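You operate a simulated robot arm through the tools that you are given. There is no shell and no other tool.

You run a simulated robot arm. Do the job below in one go: nothing can be reset, and whatever is moved stays where it is left.

## Task
Tidy up at the open end of the green bench. At the end: the red tag from the open end of the green bench is on the bench top at station 10; the yellow tag from the open end of the green bench is on the bench top at station 10; the tall grey base from the open end of the green bench is in the fail tray; the white pad is on the teal carton; whatever was shut is shut again. Leave all else as you found it, and nothing knocked over. Set down upright: tall grey base.

The check looks at the end state, three seconds after you hand in, the way a careful person would. Anything else that was tipped, shoved, dropped, spilled or broken makes it a failure.

## Robot
A 7-joint arm with a two-finger gripper, fixed in place. Base frame: the origin is on the floor under the middle of its stand, x ahead of it, y to its left, z up; the work surface is at about z = 78. Lengths are in cm, angles in degrees, forces in N, time in s.
With the tool pointing down near the work surface it reaches from about 34 to 72 cm from the base axis. Its first joint turns from -66.0 to 66.0 degrees. Payload 2.45 kg.
The tool frame sits at the grasp point between the pads (the TCP): z along the fingers, y along the line on which they close. The tips reach 2.6 cm beyond it. The gripper opens to 9.6 cm; its body begins 6.9 cm behind the TCP.
Orientation is that of the tool frame in the base frame, as a unit quaternion [w, x, y, z]. With the fingers straight down and closing along the base's y, the tool's x points along the base's -x, its y along +y and its z along -z.

## Interface
- The arm moves only by the tool servo_tool. Its argument "motion" is a list of rows, each a list of 2 entries, a list of its own where there are three numbers: the shift along the base's x, y, z in cm, then the turn, a rotation vector about the base's x, y, z in degrees. In form: [[[x, y, z], [rx, ry, rz]], ...]. A call has 1 to 20 rows; each row is the pose to reach, as a shift and turn from the pose commanded when the call began. "gripper" is the finger opening in cm, from 0 to 9.6, set as the call begins (left out, the last holds). A row lasts 0.2 s, in which the tool goes at most 5 cm and 8.6 degrees; a call with a longer step from one row to the next is refused whole, and so is a gripper value outside its range. Where a pose cannot be reached the arm comes as near as it can. A force on the tool above 40 N (or 10 N above the force at the start of the call, whichever is more), or a blocked arm, ends the call early, and 0.2 s more pass. Each finger travels about 5 cm/s and halts on what it meets, pressing with about 26 N; the grip force reading is that of the motor and also rises with nothing between the fingers. The clock runs only during rows and for 0.2 s after the last one: add rows that repeat a pose to give the fingers time. The reply holds the time, the measured pose of the TCP, the force on the tool along the base axes, the opening and the grip force, in the units named above and with some noise, with the torque about the TCP (base axes, N m) and any sound that the robot's microphone picked up, and new pictures: "views" is both (left out), scene, wrist or none.
- Cameras (640 x 400 px; columns grow to the right, rows downward): "scene" is fixed at [15.64, -39.86, 140.29]; the picture's right is [0.80, -0.60, 0.00], its down [-0.46, -0.61, -0.65] and it looks along [0.39, 0.52, -0.76] (base axes); focal length 354 px, centre (320, 200). "wrist" rides on the gripper at [8.2, 0.3, -9.8] in the tool frame; the picture's right is [-0.04, 1.00, 0.00], its down [-0.73, -0.03, -0.68] and it looks along [-0.68, -0.03, 0.73] (tool axes); focal length 256 px, centre (320, 200). There is no depth. A picture from a camera that has moved, and an enlarged one, comes with that camera's place and axes in the base frame and with its lens.
- inspect(camera, box): a new picture of the part [left, top, right, bottom] of that camera's present view, enlarged. No time passes.
- hand_in(): hands the job in; it is judged then, once.

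Places have to be worked out from the pictures, the camera data and where the tool is seen. Open the gripper and draw the arm clear of the work before you hand the job in, unless the task says otherwise.

The tools are called after "Request:" as a command line: name --argument value ..., lists and objects as JSON in quotes. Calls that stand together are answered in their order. servo_tool: Moves the arm, as the interface text tells. Its arguments: {"type":"object","properties":{"motion":{"type":"array","items":{"type":"array"}},"gripper":{"type":"number"},"views":{"type":"string","enum":["both","scene","wrist","none"]}},"required":["motion"]} The other tools are called the same way: inspect (camera, box) takes an enlarged picture of a part of a camera's view; hand_in () hands the job in.

At the start:

```text
time_s: 0.0
ee_pos: [41.49, -0.08, 102.69]
ee_rot: [-0.001, 0.001, 1.0, 0.0]
ft_force: [-0.1, -0.6, -0.8]
moment: [-0.01, -0.02, -0.01]
width: 9.61
gripper_force: 0.0
```

scene: 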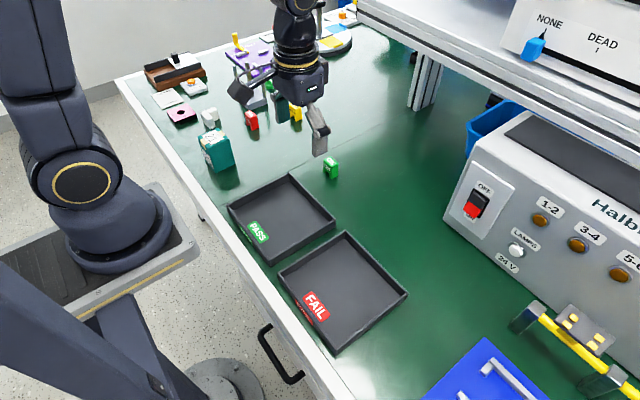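
wrist: 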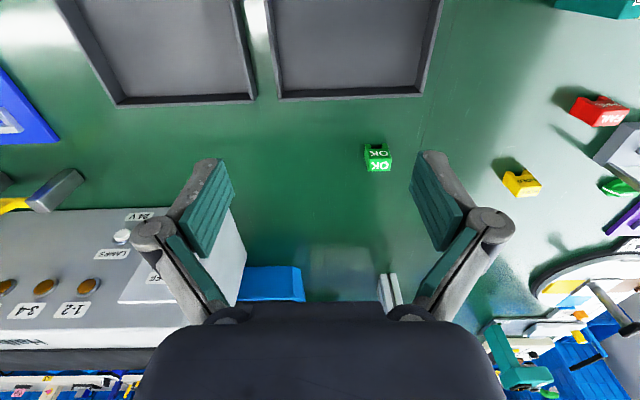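

I'll look closer at both views to find the tags, the grey base, the white pad and the teal carton.

Request:
inspect --camera "scene" --box '[120, 0, 380, 180]'

Request:
inspect --camera "wrist" --box '[440, 0, 640, 400]'

Request:
inspect --camera "scene" --box '[380, 80, 640, 400]'

Request:
inspect --camera "wrist" --box '[0, 180, 320, 400]'

```text
2.22 times, centred on (250, 90) of scene
camera zoom: at [15.64, -39.86, 140.29], right [0.8, -0.6, 0.0], down [-0.46, -0.61, -0.65], along [0.39, 0.52, -0.76], focal length 786 px, centre (476, 444)
```

zoom: 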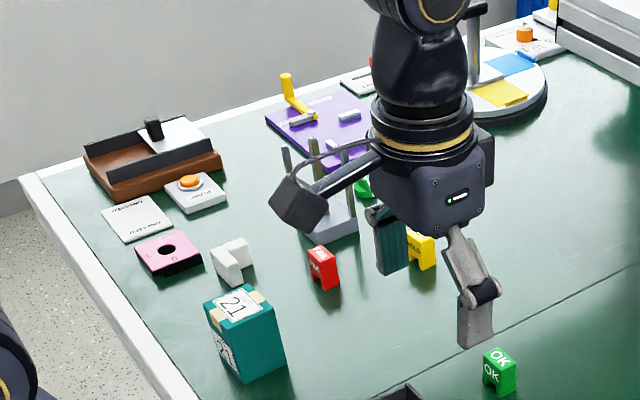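

```text
1.00 times, centred on (540, 200) of wrist (not enlarged: the box is as wide or as high as the picture)
camera zoom: at [33.33, 0.44, 112.5], right [0.04, 1.0, 0.0], down [0.73, -0.03, 0.68], along [0.68, -0.03, -0.73], focal length 256 px, centre (100, 200)
```

zoom: 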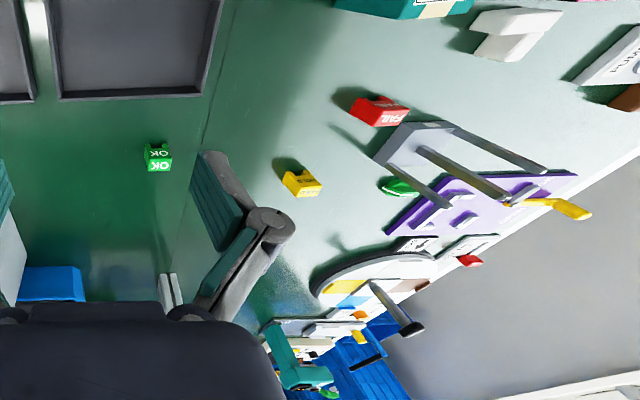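

```text
1.25 times, centred on (510, 240) of scene
camera zoom: at [15.64, -39.86, 140.29], right [0.8, -0.6, 0.0], down [-0.46, -0.61, -0.65], along [0.39, 0.52, -0.76], focal length 442 px, centre (82, 150)
```

zoom: 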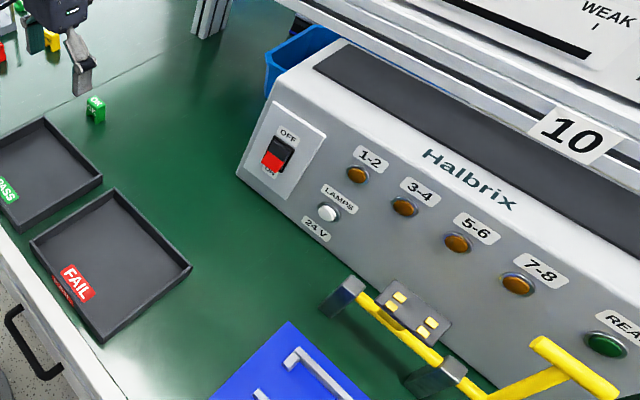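

```text
1.82 times, centred on (160, 290) of wrist
camera zoom: at [33.33, 0.44, 112.5], right [0.04, 1.0, 0.0], down [0.73, -0.03, 0.68], along [0.68, -0.03, -0.73], focal length 465 px, centre (611, 36)
```

zoom: 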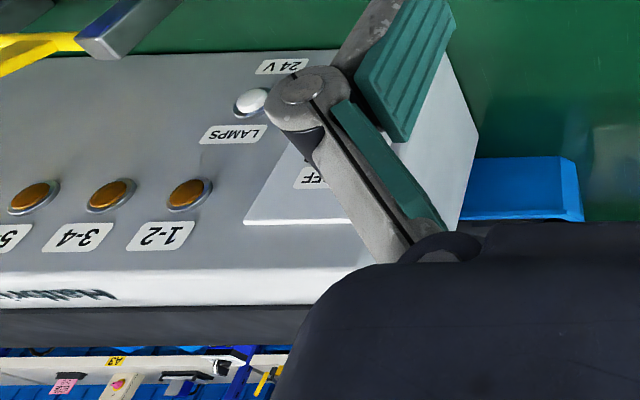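

I'll look beyond the frame edges with wide boxes, to see the station signs and the rest of the bench.

Request:
inspect --camera "scene" --box '[600, 0, 640, 400]'

Request:
inspect --camera "scene" --box '[300, 360, 640, 400]'

Request:
inspect --camera "wrist" --box '[0, 0, 40, 400]'

Request:
inspect --camera "scene" --box '[130, 30, 270, 130]'

Request:
inspect --camera "scene" --box '[240, 0, 380, 90]'

```text
1.00 times, centred on (620, 200) of scene (not enlarged: the box is as wide or as high as the picture)
camera zoom: at [15.64, -39.86, 140.29], right [0.8, -0.6, 0.0], down [-0.46, -0.61, -0.65], along [0.39, 0.52, -0.76], focal length 354 px, centre (20, 200)
```

zoom: 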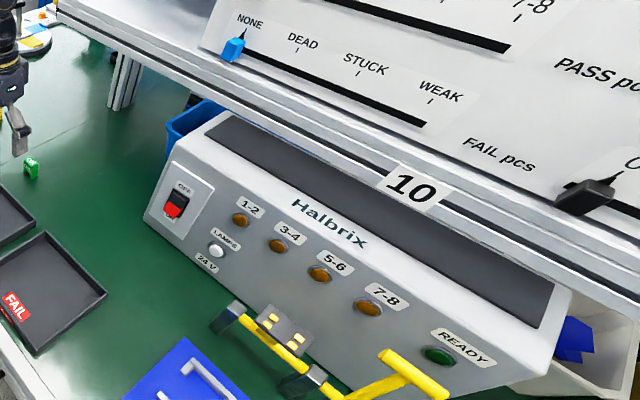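

```text
1.88 times, centred on (470, 380) of scene
camera zoom: at [15.64, -39.86, 140.29], right [0.8, -0.6, 0.0], down [-0.46, -0.61, -0.65], along [0.39, 0.52, -0.76], focal length 665 px, centre (38, -139)
```

zoom: 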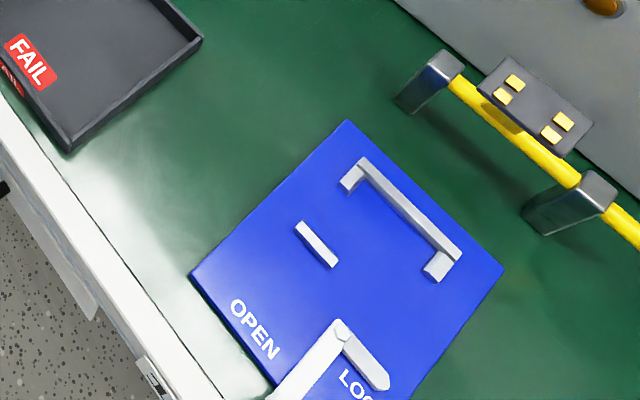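

```text
1.00 times, centred on (20, 200) of wrist (not enlarged: the box is as wide or as high as the picture)
camera zoom: at [33.33, 0.44, 112.5], right [0.04, 1.0, 0.0], down [0.73, -0.03, 0.68], along [0.68, -0.03, -0.73], focal length 256 px, centre (620, 200)
```

zoom: 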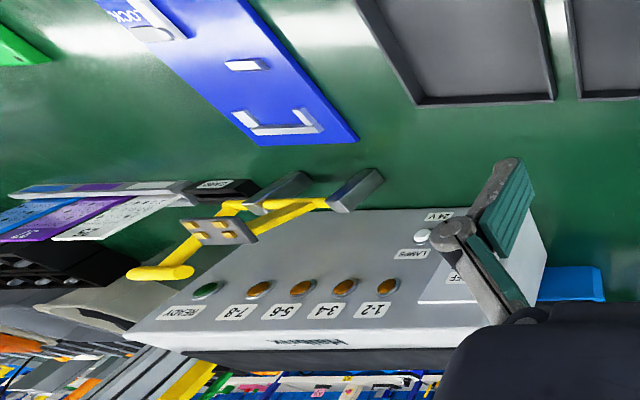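

```text
4.00 times, centred on (200, 80) of scene
camera zoom: at [15.64, -39.86, 140.29], right [0.8, -0.6, 0.0], down [-0.46, -0.61, -0.65], along [0.39, 0.52, -0.76], focal length 1414 px, centre (800, 680)
```

zoom: 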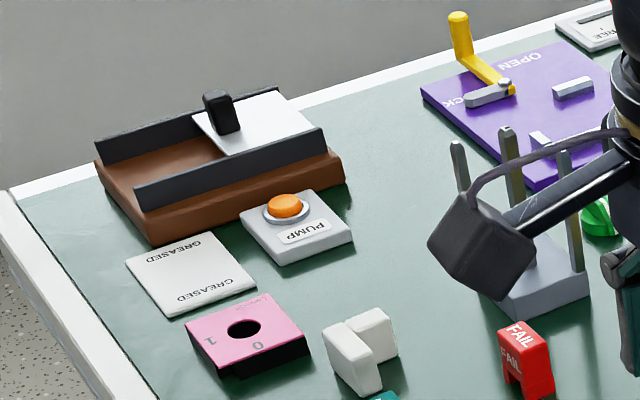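

```text
4.44 times, centred on (310, 45) of scene
camera zoom: at [15.64, -39.86, 140.29], right [0.8, -0.6, 0.0], down [-0.46, -0.61, -0.65], along [0.39, 0.52, -0.76], focal length 1571 px, centre (364, 889)
```

zoom: 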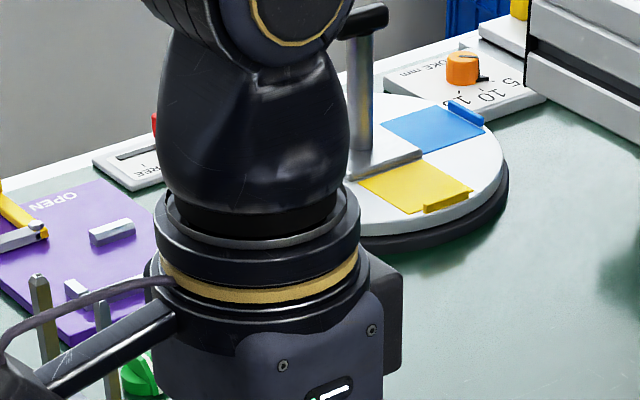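

I'll look at the remaining borders of both views, before moving anything.

Request:
inspect --camera "scene" --box '[0, 0, 40, 400]'

Request:
inspect --camera "wrist" --box '[600, 0, 640, 400]'

Request:
inspect --camera "wrist" --box '[0, 0, 640, 20]'

Request:
inspect --camera "scene" --box '[0, 0, 640, 20]'

Request:
inspect --camera "scene" --box '[0, 380, 640, 400]'

```text
1.00 times, centred on (20, 200) of scene (not enlarged: the box is as wide or as high as the picture)
camera zoom: at [15.64, -39.86, 140.29], right [0.8, -0.6, 0.0], down [-0.46, -0.61, -0.65], along [0.39, 0.52, -0.76], focal length 354 px, centre (620, 200)
```

zoom: 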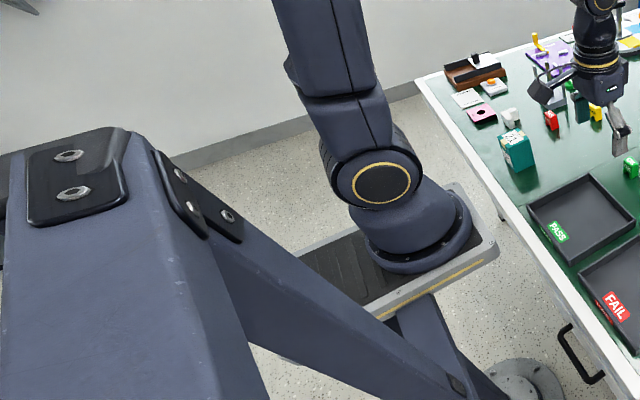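

```text
1.00 times, centred on (620, 200) of wrist (not enlarged: the box is as wide or as high as the picture)
camera zoom: at [33.33, 0.44, 112.5], right [0.04, 1.0, 0.0], down [0.73, -0.03, 0.68], along [0.68, -0.03, -0.73], focal length 256 px, centre (20, 200)
```

zoom: 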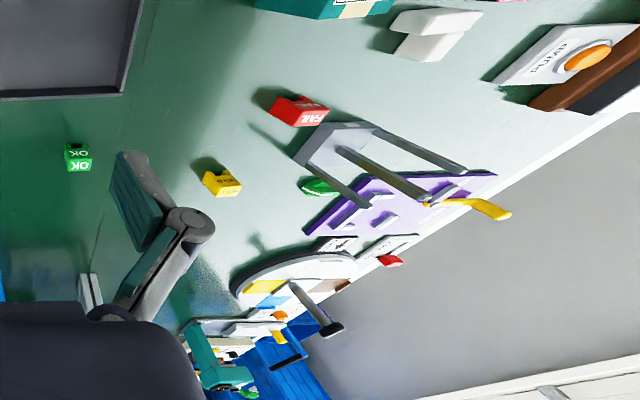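

```text
1.00 times, centred on (320, 10) of wrist (not enlarged: the box is as wide or as high as the picture)
camera zoom: at [33.33, 0.44, 112.5], right [0.04, 1.0, 0.0], down [0.73, -0.03, 0.68], along [0.68, -0.03, -0.73], focal length 256 px, centre (320, 390)
```

zoom: 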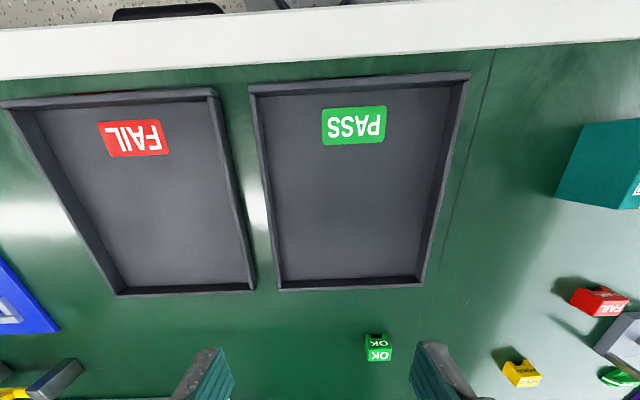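

```text
1.00 times, centred on (320, 10) of scene (not enlarged: the box is as wide or as high as the picture)
camera zoom: at [15.64, -39.86, 140.29], right [0.8, -0.6, 0.0], down [-0.46, -0.61, -0.65], along [0.39, 0.52, -0.76], focal length 354 px, centre (320, 390)
```

zoom: 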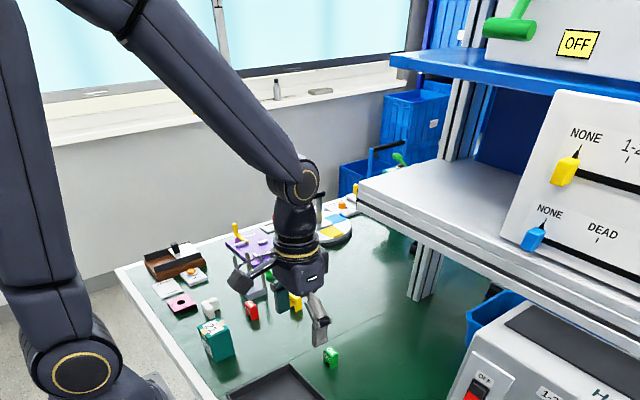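

```text
1.00 times, centred on (320, 390) of scene (not enlarged: the box is as wide or as high as the picture)
camera zoom: at [15.64, -39.86, 140.29], right [0.8, -0.6, 0.0], down [-0.46, -0.61, -0.65], along [0.39, 0.52, -0.76], focal length 354 px, centre (320, 10)
```

zoom: 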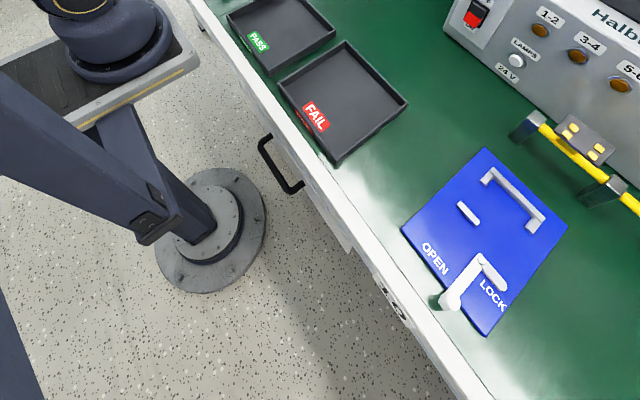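

Zoom on the label on the bench edge and other marks along the bench.

Request:
inspect --camera "scene" --box '[330, 370, 480, 400]'

Request:
inspect --camera "scene" --box '[200, 130, 420, 350]'

Request:
inspect --camera "wrist" --box '[0, 0, 20, 20]'

Request:
inspect --camera "wrist" --box '[520, 60, 640, 160]'

```text
4.27 times, centred on (405, 385) of scene
camera zoom: at [15.64, -39.86, 140.29], right [0.8, -0.6, 0.0], down [-0.46, -0.61, -0.65], along [0.39, 0.52, -0.76], focal length 1508 px, centre (-43, -589)
```

zoom: 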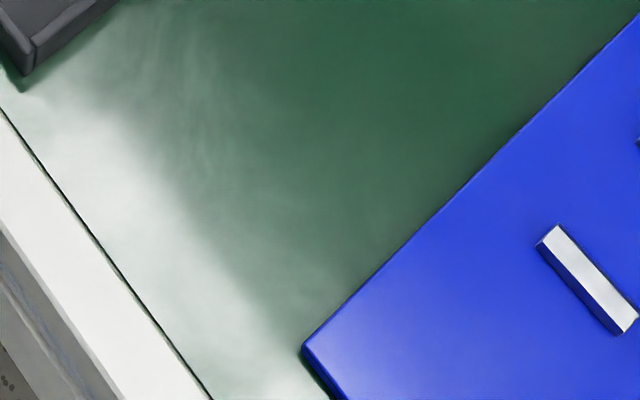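

```text
1.82 times, centred on (310, 240) of scene
camera zoom: at [15.64, -39.86, 140.29], right [0.8, -0.6, 0.0], down [-0.46, -0.61, -0.65], along [0.39, 0.52, -0.76], focal length 643 px, centre (338, 127)
```

zoom: 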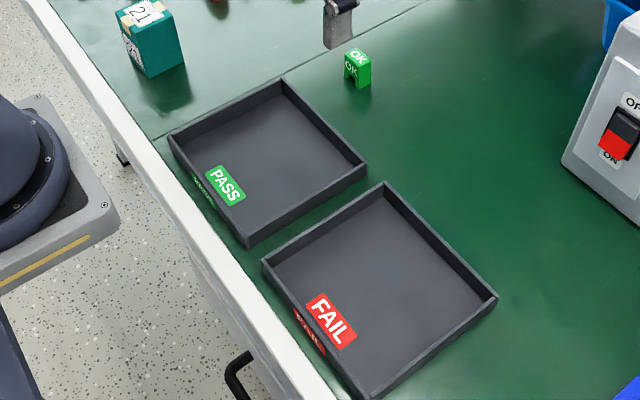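

```text
16.00 times, centred on (10, 10) of wrist
camera zoom: at [33.33, 0.44, 112.5], right [0.04, 1.0, 0.0], down [0.73, -0.03, 0.68], along [0.68, -0.03, -0.73], focal length 4096 px, centre (5280, 3240)
```

zoom: 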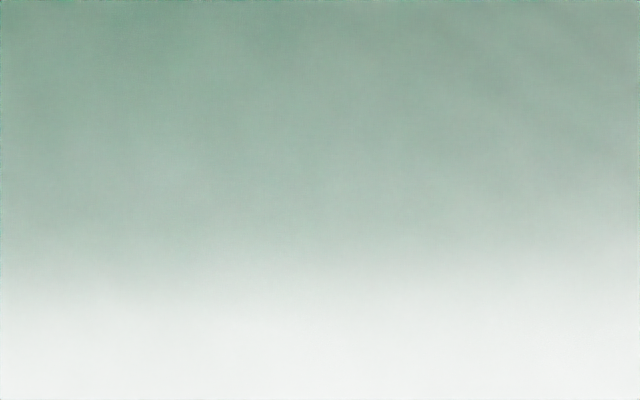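

```text
4.00 times, centred on (580, 110) of wrist
camera zoom: at [33.33, 0.44, 112.5], right [0.04, 1.0, 0.0], down [0.73, -0.03, 0.68], along [0.68, -0.03, -0.73], focal length 1024 px, centre (-720, 560)
```

zoom: 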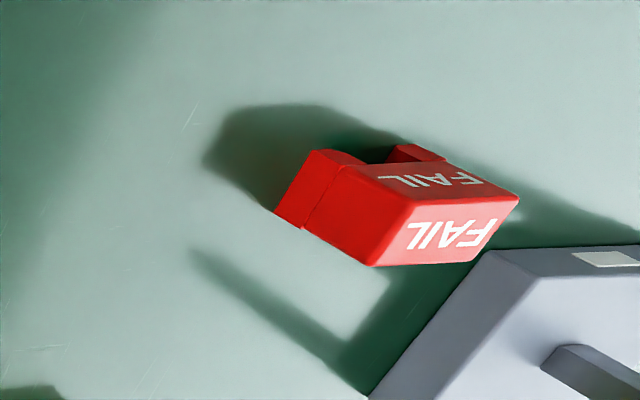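

The open end (left of the bench seam) holds the red and yellow tags, the grey base with posts, and several other items; the teal carton is near (33, 24). I swing the tool left along an arc, raised a bit, for a closer wrist view.

Request:
servo_tool --motion '[[[-0.26, 4.65, 0.7], [0, 0, 6.43]], [[-1.04, 9.24, 1.4], [0, 0, 12.86]], [[-2.33, 13.71, 2.1], [0, 0, 19.29]], [[-4.11, 18.0, 2.8], [0, 0, 25.71]], [[-6.36, 22.08, 3.5], [0, 0, 32.14]], [[-9.05, 25.88, 4.2], [0, 0, 38.57]], [[-12.16, 29.34, 4.9], [0, 0, 45]], [[-12.16, 29.34, 4.9], [0, 0, 45]]]'

```text
time_s: 1.8
ee_pos: [29.17, 29.34, 107.68]
ee_rot: [0.0, -0.383, 0.924, 0.0]
ft_force: [-0.3, 0.2, -0.3]
moment: [0.02, 0.0, 0.0]
width: 9.59
gripper_force: 0.0
camera wrist: at [23.19, 23.92, 117.46], right [-0.68, 0.73, 0.0], down [0.54, 0.5, 0.68], along [0.5, 0.46, -0.73], focal length 256 px, centre (320, 200)
```

scene: 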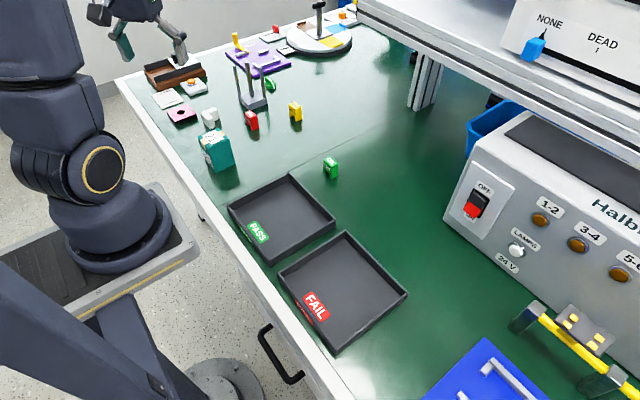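
wrist: 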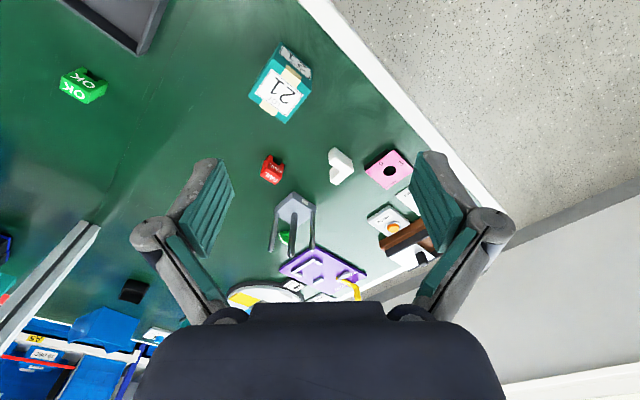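

The arm is out of the scene camera's way now; I zoom in on the open end from both cameras.

Request:
inspect --camera "scene" --box '[190, 60, 310, 135]'

Request:
inspect --camera "scene" --box '[140, 50, 240, 125]'

Request:
inspect --camera "scene" --box '[220, 0, 370, 90]'

Request:
inspect --camera "wrist" --box '[240, 120, 460, 310]'

Request:
inspect --camera "wrist" --box '[0, 220, 230, 400]'

```text
5.33 times, centred on (250, 98) of scene
camera zoom: at [15.64, -39.86, 140.29], right [0.8, -0.6, 0.0], down [-0.46, -0.61, -0.65], along [0.39, 0.52, -0.76], focal length 1885 px, centre (693, 747)
```

zoom: 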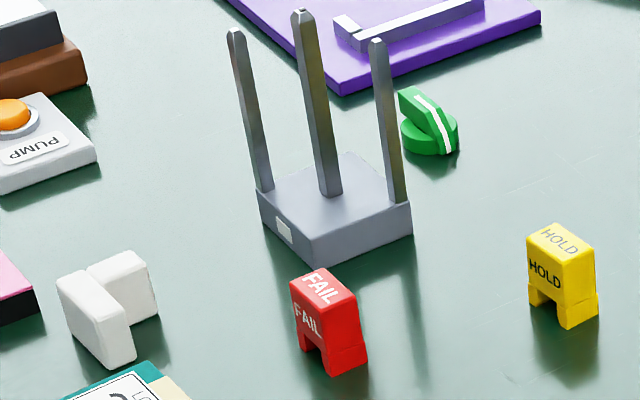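

```text
5.33 times, centred on (190, 88) of scene
camera zoom: at [15.64, -39.86, 140.29], right [0.8, -0.6, 0.0], down [-0.46, -0.61, -0.65], along [0.39, 0.52, -0.76], focal length 1885 px, centre (1013, 800)
```

zoom: 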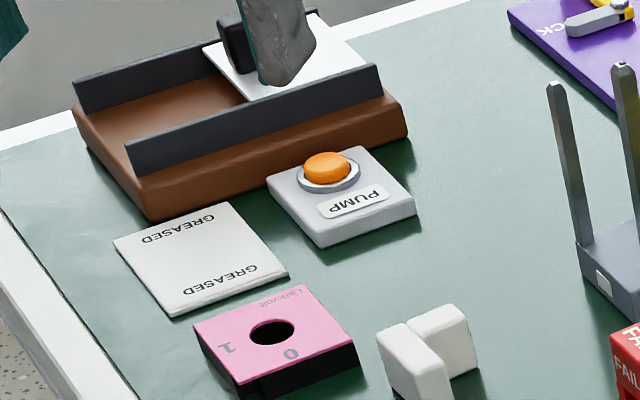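

```text
4.27 times, centred on (295, 45) of scene
camera zoom: at [15.64, -39.86, 140.29], right [0.8, -0.6, 0.0], down [-0.46, -0.61, -0.65], along [0.39, 0.52, -0.76], focal length 1508 px, centre (427, 861)
```

zoom: 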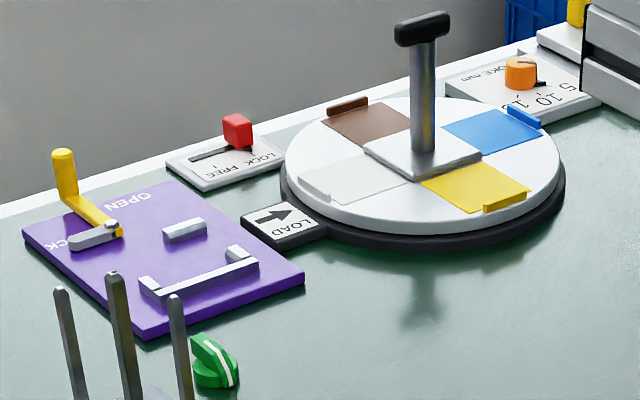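

```text
2.11 times, centred on (350, 215) of wrist
camera zoom: at [23.19, 23.92, 117.46], right [-0.68, 0.73, 0.0], down [0.54, 0.5, 0.68], along [0.5, 0.46, -0.73], focal length 539 px, centre (257, 168)
```

zoom: 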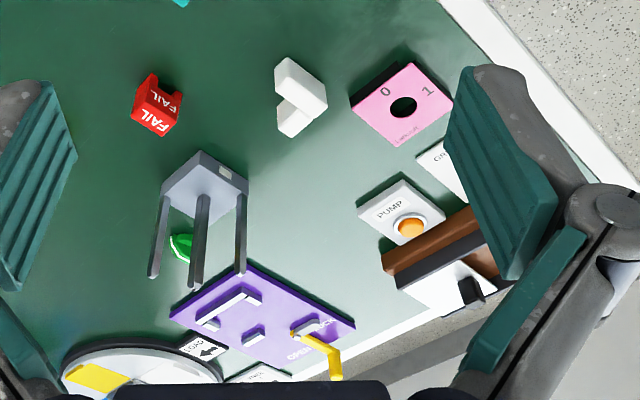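

```text
2.22 times, centred on (115, 310) of wrist
camera zoom: at [23.19, 23.92, 117.46], right [-0.68, 0.73, 0.0], down [0.54, 0.5, 0.68], along [0.5, 0.46, -0.73], focal length 569 px, centre (776, -44)
```

zoom: 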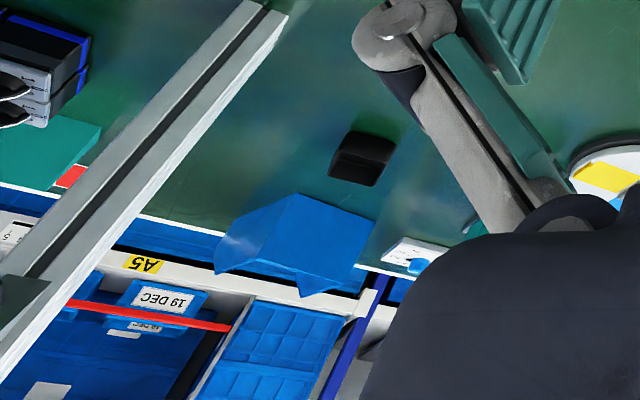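

The loose items at the open end are the red FAIL tag, yellow HOLD tag, grey base with three posts, the white two-lobed pad and the teal carton. I zoom tightly on the pad, the base, the tags and the carton to get their shapes and sizes.

Request:
inspect --camera "wrist" --box '[310, 135, 370, 195]'

Request:
inspect --camera "scene" --box '[195, 100, 235, 135]'

Request:
inspect --camera "wrist" --box '[235, 30, 325, 200]'

Request:
inspect --camera "scene" --box '[190, 115, 250, 180]'

Request:
inspect --camera "wrist" --box '[255, 180, 335, 250]'

```text
6.67 times, centred on (340, 165) of wrist
camera zoom: at [23.19, 23.92, 117.46], right [-0.68, 0.73, 0.0], down [0.54, 0.5, 0.68], along [0.5, 0.46, -0.73], focal length 1707 px, centre (187, 433)
```

zoom: 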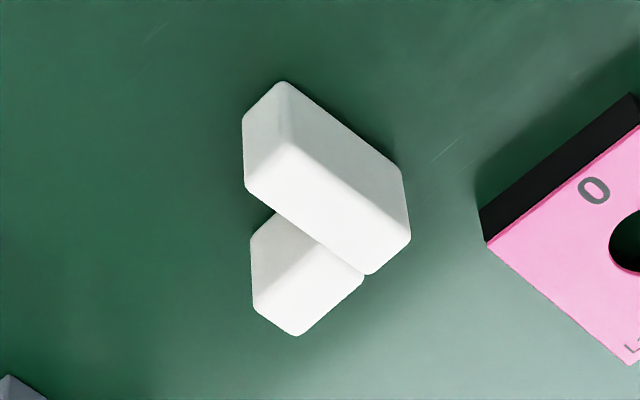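

```text
11.43 times, centred on (215, 118) of scene
camera zoom: at [15.64, -39.86, 140.29], right [0.8, -0.6, 0.0], down [-0.46, -0.61, -0.65], along [0.39, 0.52, -0.76], focal length 4040 px, centre (1520, 1143)
```

zoom: 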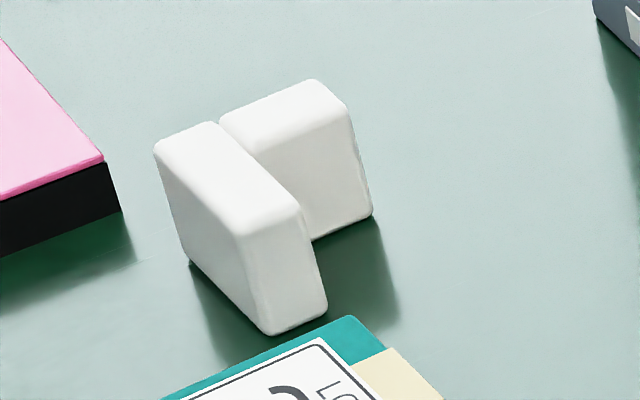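

```text
2.35 times, centred on (280, 115) of wrist
camera zoom: at [23.19, 23.92, 117.46], right [-0.68, 0.73, 0.0], down [0.54, 0.5, 0.68], along [0.5, 0.46, -0.73], focal length 602 px, centre (414, 400)
```

zoom: 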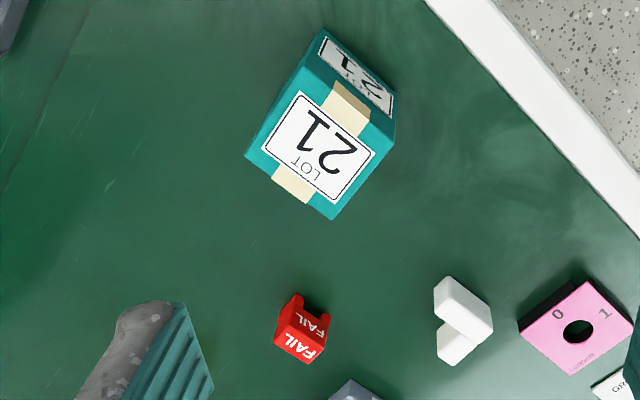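

```text
6.15 times, centred on (220, 148) of scene
camera zoom: at [15.64, -39.86, 140.29], right [0.8, -0.6, 0.0], down [-0.46, -0.61, -0.65], along [0.39, 0.52, -0.76], focal length 2175 px, centre (935, 523)
```

zoom: 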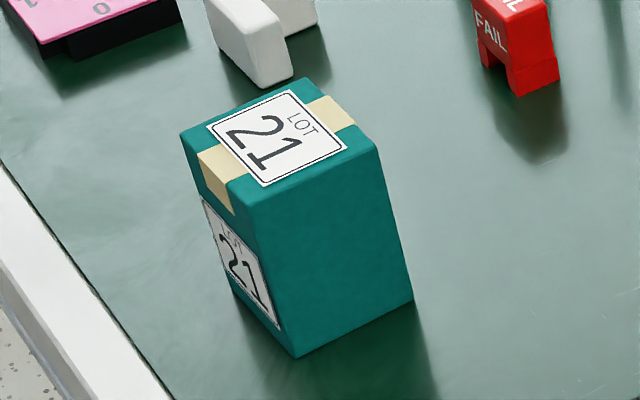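

```text
5.71 times, centred on (295, 215) of wrist
camera zoom: at [23.19, 23.92, 117.46], right [-0.68, 0.73, 0.0], down [0.54, 0.5, 0.68], along [0.5, 0.46, -0.73], focal length 1463 px, centre (463, 114)
```

zoom: 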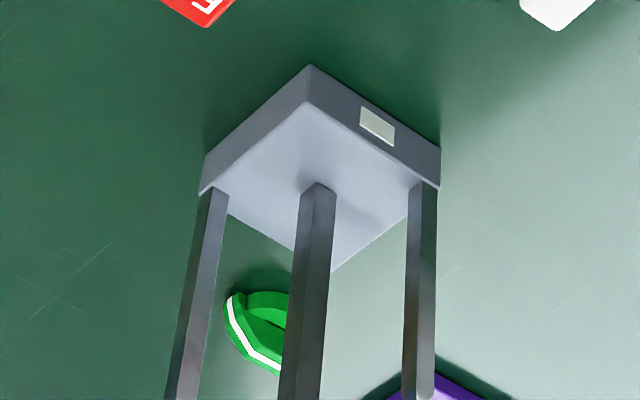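

The pad is an L-shaped white corner pad (about 4.5×4.5×3 cm, near (40.8, 44.3)), the carton spans about x 32–37.5, y 25.3–30.8 with its top near z = 86. I zoom on the grey base, red tag and yellow tag in the scene view for accurate corners.

Request:
inspect --camera "scene" --box '[228, 58, 278, 118]'

Request:
inspect --camera "scene" --box '[240, 105, 265, 135]'

Request:
inspect --camera "scene" --box '[284, 97, 309, 127]'

Request:
inspect --camera "scene" --box '[270, 220, 420, 370]'

```text
6.67 times, centred on (253, 88) of scene
camera zoom: at [15.64, -39.86, 140.29], right [0.8, -0.6, 0.0], down [-0.46, -0.61, -0.65], along [0.39, 0.52, -0.76], focal length 2357 px, centre (767, 947)
```

zoom: 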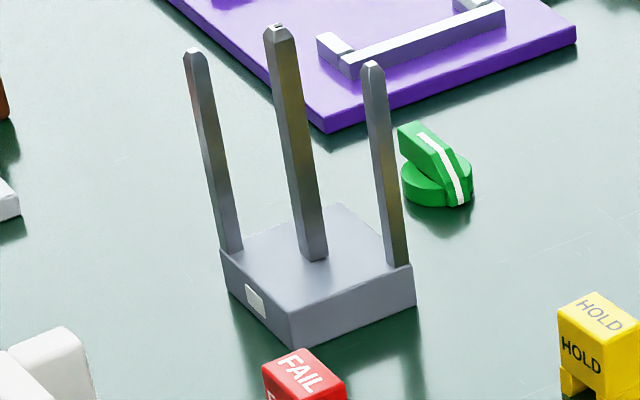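

```text
13.33 times, centred on (252, 120) of scene
camera zoom: at [15.64, -39.86, 140.29], right [0.8, -0.6, 0.0], down [-0.46, -0.61, -0.65], along [0.39, 0.52, -0.76], focal length 4713 px, centre (1220, 1267)
```

zoom: 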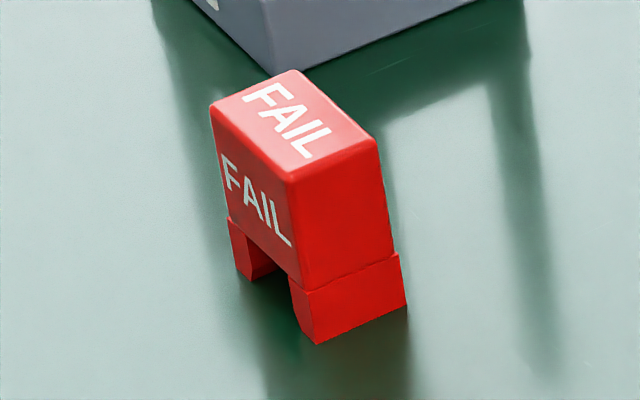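

```text
13.33 times, centred on (296, 112) of scene
camera zoom: at [15.64, -39.86, 140.29], right [0.8, -0.6, 0.0], down [-0.46, -0.61, -0.65], along [0.39, 0.52, -0.76], focal length 4713 px, centre (633, 1373)
```

zoom: 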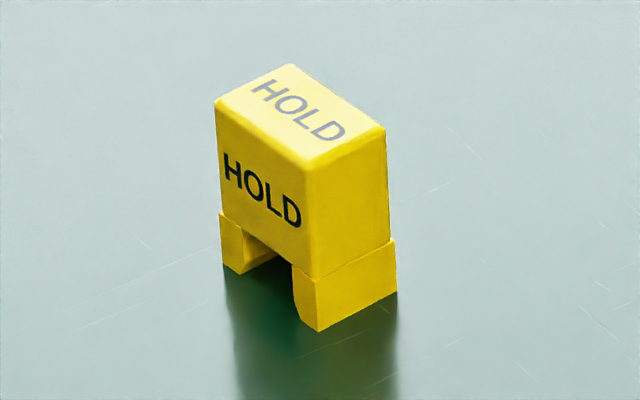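

```text
2.67 times, centred on (345, 295) of scene
camera zoom: at [15.64, -39.86, 140.29], right [0.8, -0.6, 0.0], down [-0.46, -0.61, -0.65], along [0.39, 0.52, -0.76], focal length 943 px, centre (253, -53)
```

zoom: 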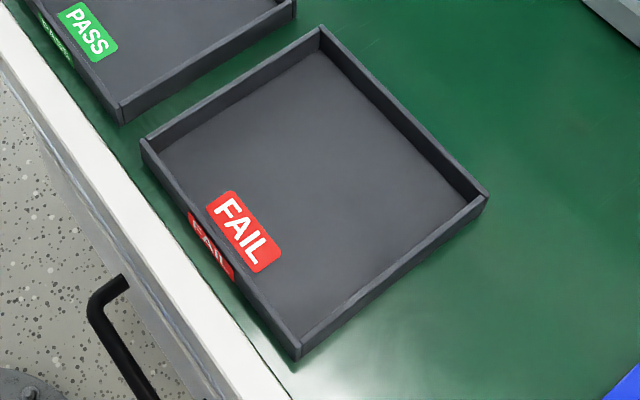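

I estimate the base at about 6×6 cm centred (54.6, 46.0), 2.2 thick, with post B central (top z≈91) and posts A, C near opposite corners. I zoom on the posts to learn their cross-section.

Request:
inspect --camera "scene" --box '[238, 60, 262, 75]'

Request:
inspect --camera "scene" --box '[238, 85, 262, 101]'

Request:
inspect --camera "wrist" --box '[264, 205, 320, 255]'

```text
16.00 times, centred on (250, 68) of scene
camera zoom: at [15.64, -39.86, 140.29], right [0.8, -0.6, 0.0], down [-0.46, -0.61, -0.65], along [0.39, 0.52, -0.76], focal length 5656 px, centre (1440, 2320)
```

zoom: 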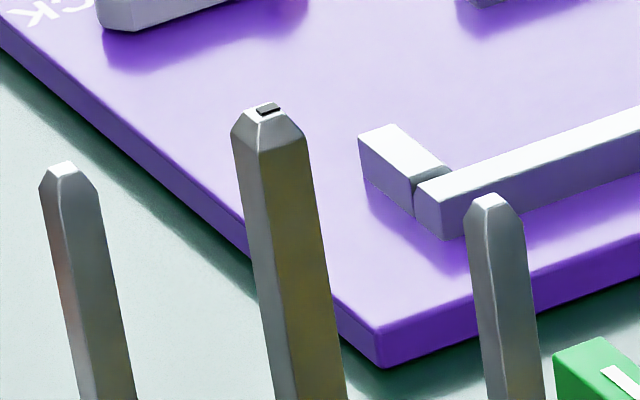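

```text
16.00 times, centred on (250, 93) of scene
camera zoom: at [15.64, -39.86, 140.29], right [0.8, -0.6, 0.0], down [-0.46, -0.61, -0.65], along [0.39, 0.52, -0.76], focal length 5656 px, centre (1440, 1912)
```

zoom: 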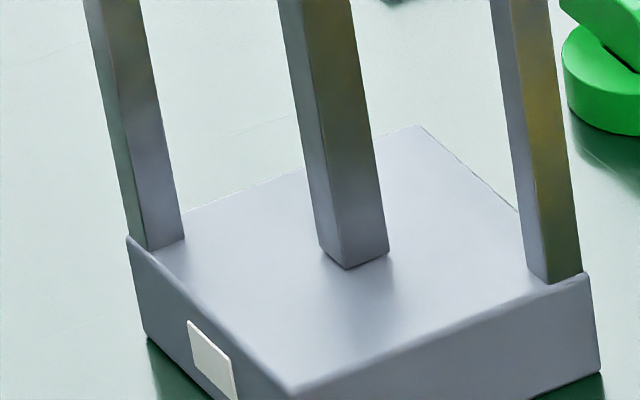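

```text
8.00 times, centred on (292, 230) of wrist
camera zoom: at [23.19, 23.92, 117.46], right [-0.68, 0.73, 0.0], down [0.54, 0.5, 0.68], along [0.5, 0.46, -0.73], focal length 2048 px, centre (544, -40)
```

zoom: 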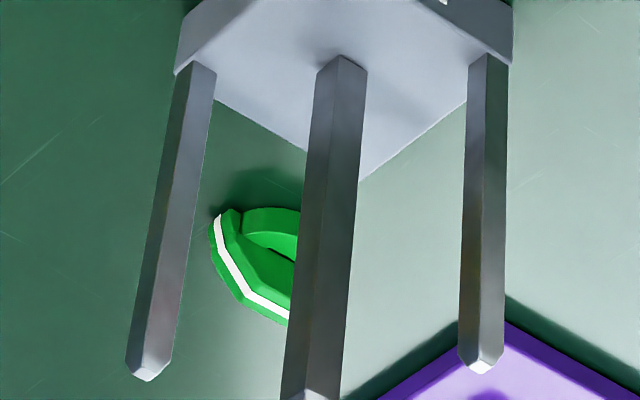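

The posts are square and aligned with the base axes. I first go over the white pad: hover at about (40.85, 45.7, 95) with the fingers closing along x, opening 7 cm.

Request:
servo_tool --motion '[[[1.95, 2.73, -2.1], [0, 0, 7.5]], [[3.9, 5.45, -4.2], [0, 0, 15]], [[5.84, 8.18, -6.3], [0, 0, 22.5]], [[7.79, 10.9, -8.5], [0, 0, 30]], [[9.73, 13.63, -10.6], [0, 0, 37.5]], [[11.68, 16.36, -12.7], [0, 0, 45]], [[11.68, 16.36, -12.7], [0, 0, 45]]]' --gripper 7

```text
time_s: 3.4
ee_pos: [41.0, 45.6, 94.76]
ee_rot: [0.0, 0.707, -0.707, 0.0]
ft_force: [0.1, 0.4, -0.6]
moment: [0.0, -0.02, 0.01]
width: 7.0
gripper_force: 0.0
camera wrist: at [40.61, 37.67, 104.63], right [-1.0, 0.04, 0.0], down [0.03, 0.73, 0.68], along [0.03, 0.68, -0.73], focal length 256 px, centre (320, 200)
```

scene: 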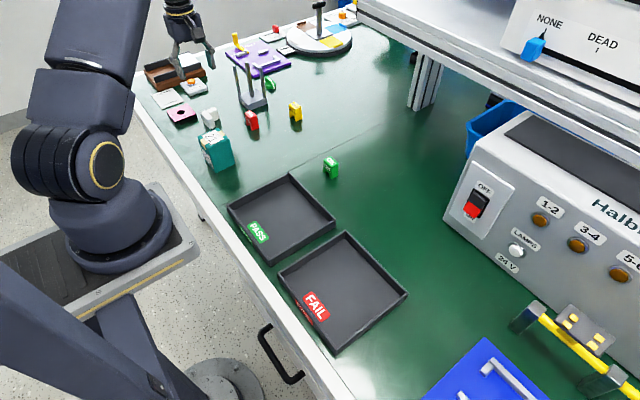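
wrist: 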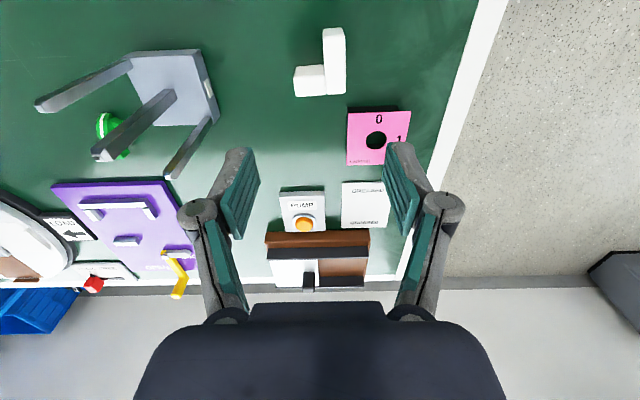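

The wrist view confirms the pad at x 38.7–43.2, y 41.9–46.7, so the fingers straddle its short leg well. I descend to about z = 81.1 in decreasing steps.

Request:
servo_tool --motion '[[[0, 0.1, -3.5], [0, 0, 0]], [[-0.05, 0.15, -7], [0, 0, 0]], [[-0.05, 0.15, -10], [0, 0, 0]], [[-0.05, 0.15, -12], [0, 0, 0]], [[-0.05, 0.15, -13], [0, 0, 0]], [[-0.05, 0.15, -13.6], [0, 0, 0]], [[-0.05, 0.15, -13.6], [0, 0, 0]]]' --gripper 7

```text
time_s: 5.0
ee_pos: [40.98, 45.62, 81.23]
ee_rot: [0.0, -0.707, 0.708, -0.001]
ft_force: [-0.6, 0.3, -0.2]
moment: [0.03, 0.03, 0.03]
width: 6.98
gripper_force: 0.0
camera wrist: at [40.66, 37.78, 91.05], right [-1.0, 0.04, 0.0], down [0.03, 0.73, 0.68], along [0.03, 0.68, -0.73], focal length 256 px, centre (320, 200)
```

scene: 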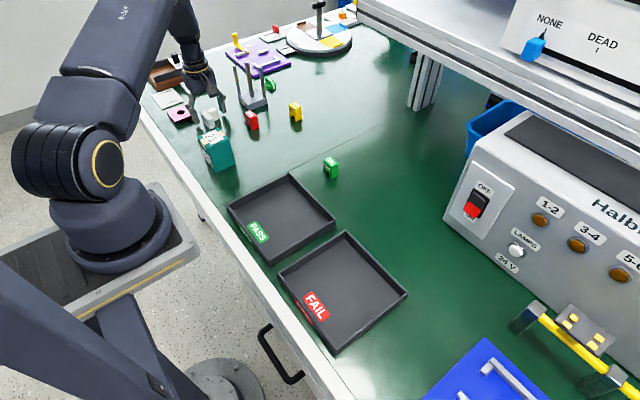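
wrist: 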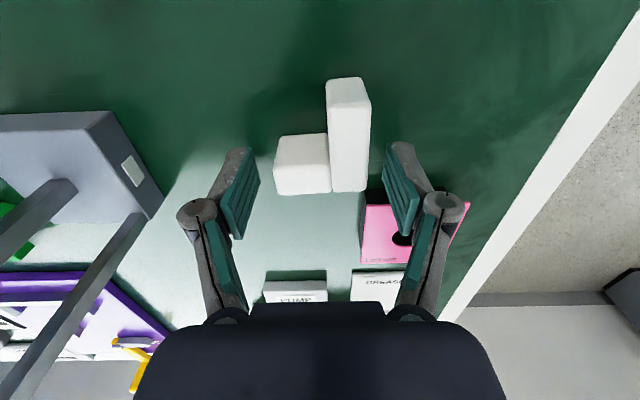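

The pad sits centred between the fingers. I close on it.

Request:
servo_tool --motion '[[[0, 0, 0], [0, 0, 0]], [[0, 0, 0], [0, 0, 0]], [[0, 0, 0], [0, 0, 0]], [[0, 0, 0], [0, 0, 0]]]' --gripper 3.5

```text
time_s: 6.0
ee_pos: [41.0, 45.71, 81.26]
ee_rot: [0.001, -0.707, 0.707, 0.0]
ft_force: [0.5, 0.2, 2.5]
moment: [-0.04, 0.05, 0.0]
width: 4.45
gripper_force: 26.4
camera wrist: at [40.65, 37.78, 91.07], right [-1.0, 0.04, 0.0], down [0.03, 0.73, 0.68], along [0.03, 0.68, -0.73], focal length 256 px, centre (320, 200)
```

scene: 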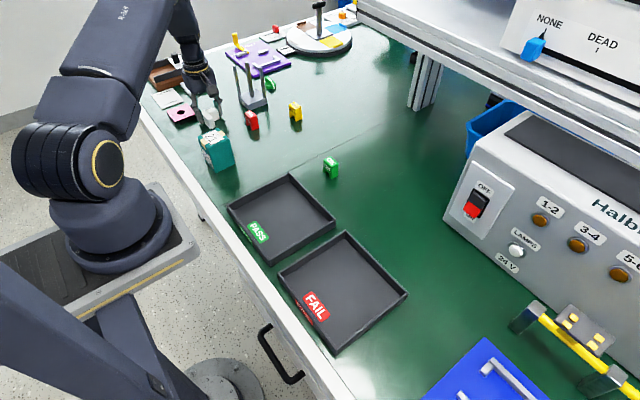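
wrist: 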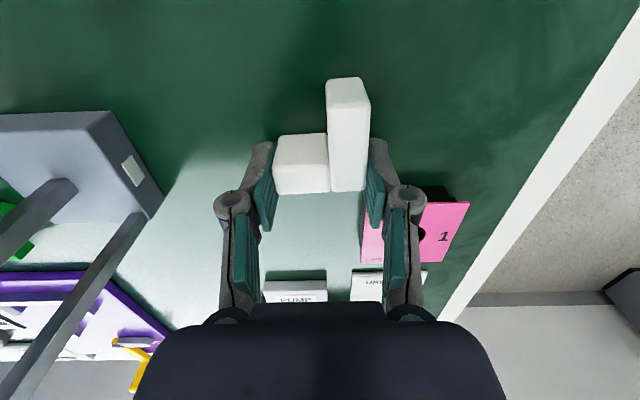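

The grip reads 26 N at 4.45 cm width, so the pad is held. I lift it 13 cm and carry it over the teal carton, stopping above it to check.

Request:
servo_tool --motion '[[[0, 0, 1.5], [0, 0, 0]], [[0, 0, 5], [0, 0, 0]], [[0, 0, 9], [0, 0, 0]], [[0, 0, 12.5], [0, 0, 0]], [[-1.2, -3.2, 13], [0, 0, 0]], [[-2.7, -7.2, 13], [0, 0, 0]], [[-4.2, -11.2, 13], [0, 0, 0]], [[-5.4, -14.5, 13], [0, 0, 0]], [[-6.1, -16.2, 13], [0, 0, 0]], [[-6.1, -16.2, 13], [0, 0, 0]]]'

```text
time_s: 8.2
ee_pos: [34.86, 29.68, 94.38]
ee_rot: [0.0, 0.708, -0.707, 0.0]
ft_force: [0.8, -0.2, 0.9]
moment: [-0.01, 0.0, 0.02]
width: 4.47
gripper_force: 26.3
camera wrist: at [34.59, 21.57, 104.11], right [-1.0, 0.04, 0.0], down [0.03, 0.73, 0.68], along [0.03, 0.68, -0.73], focal length 256 px, centre (320, 200)
```

scene: 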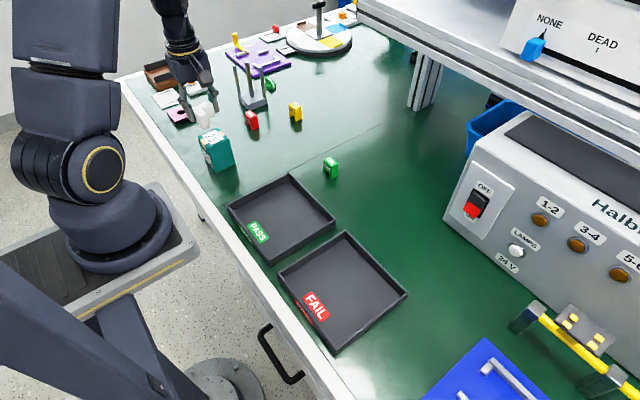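
wrist: 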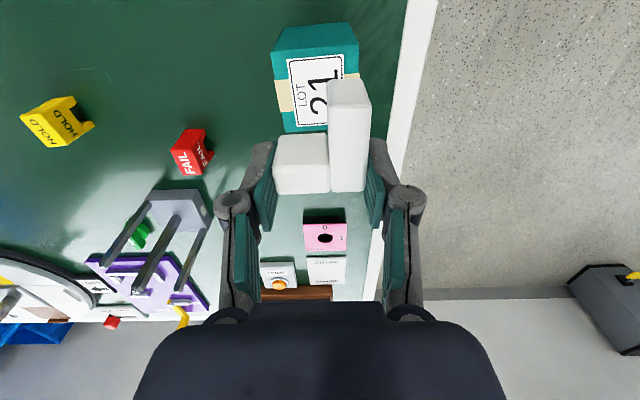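

Carton seen at x 32.4–37.8, y 25.6–31.2; the pad's footprint centre is at about (34.9, 28.3), well centred. I lower it about 4.8 cm, then read the force.

Request:
servo_tool --motion '[[[0, 0, -2], [0, 0, 0]], [[0, 0, -3.6], [0, 0, 0]], [[0, 0, -4.4], [0, 0, 0]], [[0, 0, -4.8], [0, 0, 0]], [[0, 0, -4.8], [0, 0, 0]]]'

Request:
inspect --camera "scene" --box '[180, 90, 260, 180]'

```text
time_s: 9.4
ee_pos: [34.83, 29.6, 89.44]
ee_rot: [0.0, 0.707, -0.707, 0.0]
ft_force: [-1.0, -1.0, 3.9]
moment: [-0.03, 0.07, -0.02]
width: 4.45
gripper_force: 25.7
camera wrist: at [34.52, 21.61, 99.27], right [-1.0, 0.04, 0.0], down [0.03, 0.73, 0.68], along [0.03, 0.68, -0.73], focal length 256 px, centre (320, 200)
```

scene: 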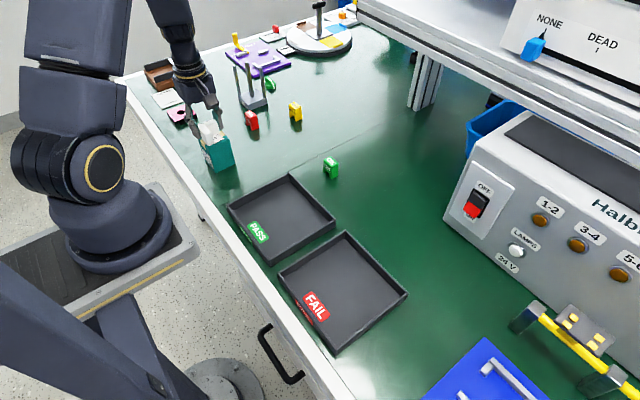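
wrist: 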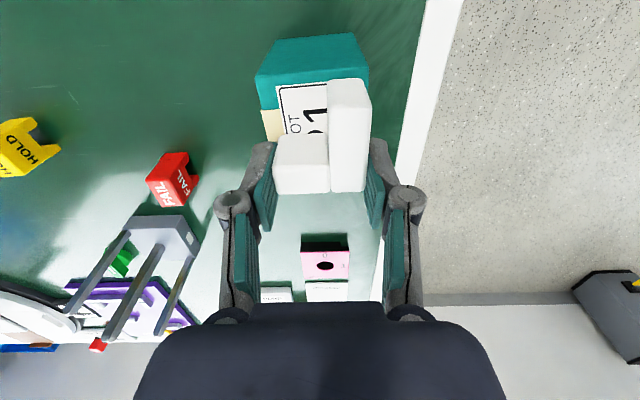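

```text
4.44 times, centred on (220, 135) of scene
camera zoom: at [15.63, -39.87, 140.29], right [0.8, -0.6, 0.0], down [-0.46, -0.61, -0.65], along [0.39, 0.52, -0.76], focal length 1571 px, centre (764, 489)
```

zoom: 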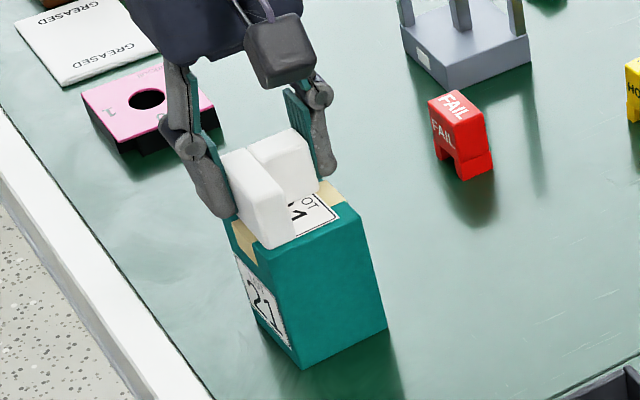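

The pad is just at the carton top (force rising slightly). I lower 0.25 cm more in tiny steps to seat it.

Request:
servo_tool --motion '[[[0, 0, -0.1], [0, 0, 0]], [[0, 0, -0.2], [0, 0, 0]], [[0, 0, -0.25], [0, 0, 0]]]' --views "none"

```text
time_s: 10.2
ee_pos: [34.84, 29.54, 89.41]
ee_rot: [0.001, -0.707, 0.707, 0.0]
ft_force: [-4.0, -2.4, 30.5]
moment: [-0.21, 0.14, 0.02]
width: 4.46
gripper_force: 26.6
```

The pad is seated (30 N push). I relax the push by 0.2 cm.

Request:
servo_tool --motion '[[[0, 0, 0.15], [0, 0, 0]], [[0, 0, 0.21], [0, 0, 0]]]' --views "none"

```text
time_s: 10.8
ee_pos: [34.95, 29.63, 89.46]
ee_rot: [0.0, -0.707, 0.708, -0.001]
ft_force: [1.1, 2.8, 2.7]
moment: [0.07, -0.09, 0.04]
width: 4.44
gripper_force: 25.7
```

Force is back near zero with the pad resting on the carton. I open the fingers to 7 cm and wait, without moving.

Request:
servo_tool --motion '[[[0, 0, 0], [0, 0, 0]], [[0, 0, 0], [0, 0, 0]], [[0, 0, 0], [0, 0, 0]], [[0, 0, 0], [0, 0, 0]]]' --gripper 7 --views "wrist"

```text
time_s: 11.8
ee_pos: [34.83, 29.63, 89.48]
ee_rot: [0.0, -0.707, 0.707, 0.0]
ft_force: [-0.3, 0.5, 0.0]
moment: [-0.03, 0.02, -0.04]
width: 6.99
gripper_force: 0.0
camera wrist: at [34.55, 21.6, 99.28], right [-1.0, 0.04, 0.0], down [0.03, 0.73, 0.68], along [0.03, 0.68, -0.73], focal length 256 px, centre (320, 200)
```

wrist: 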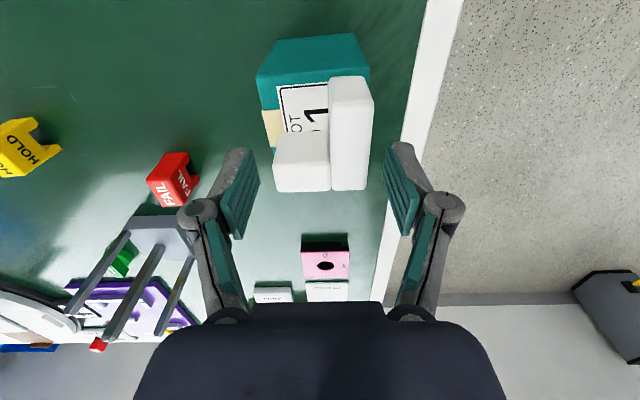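

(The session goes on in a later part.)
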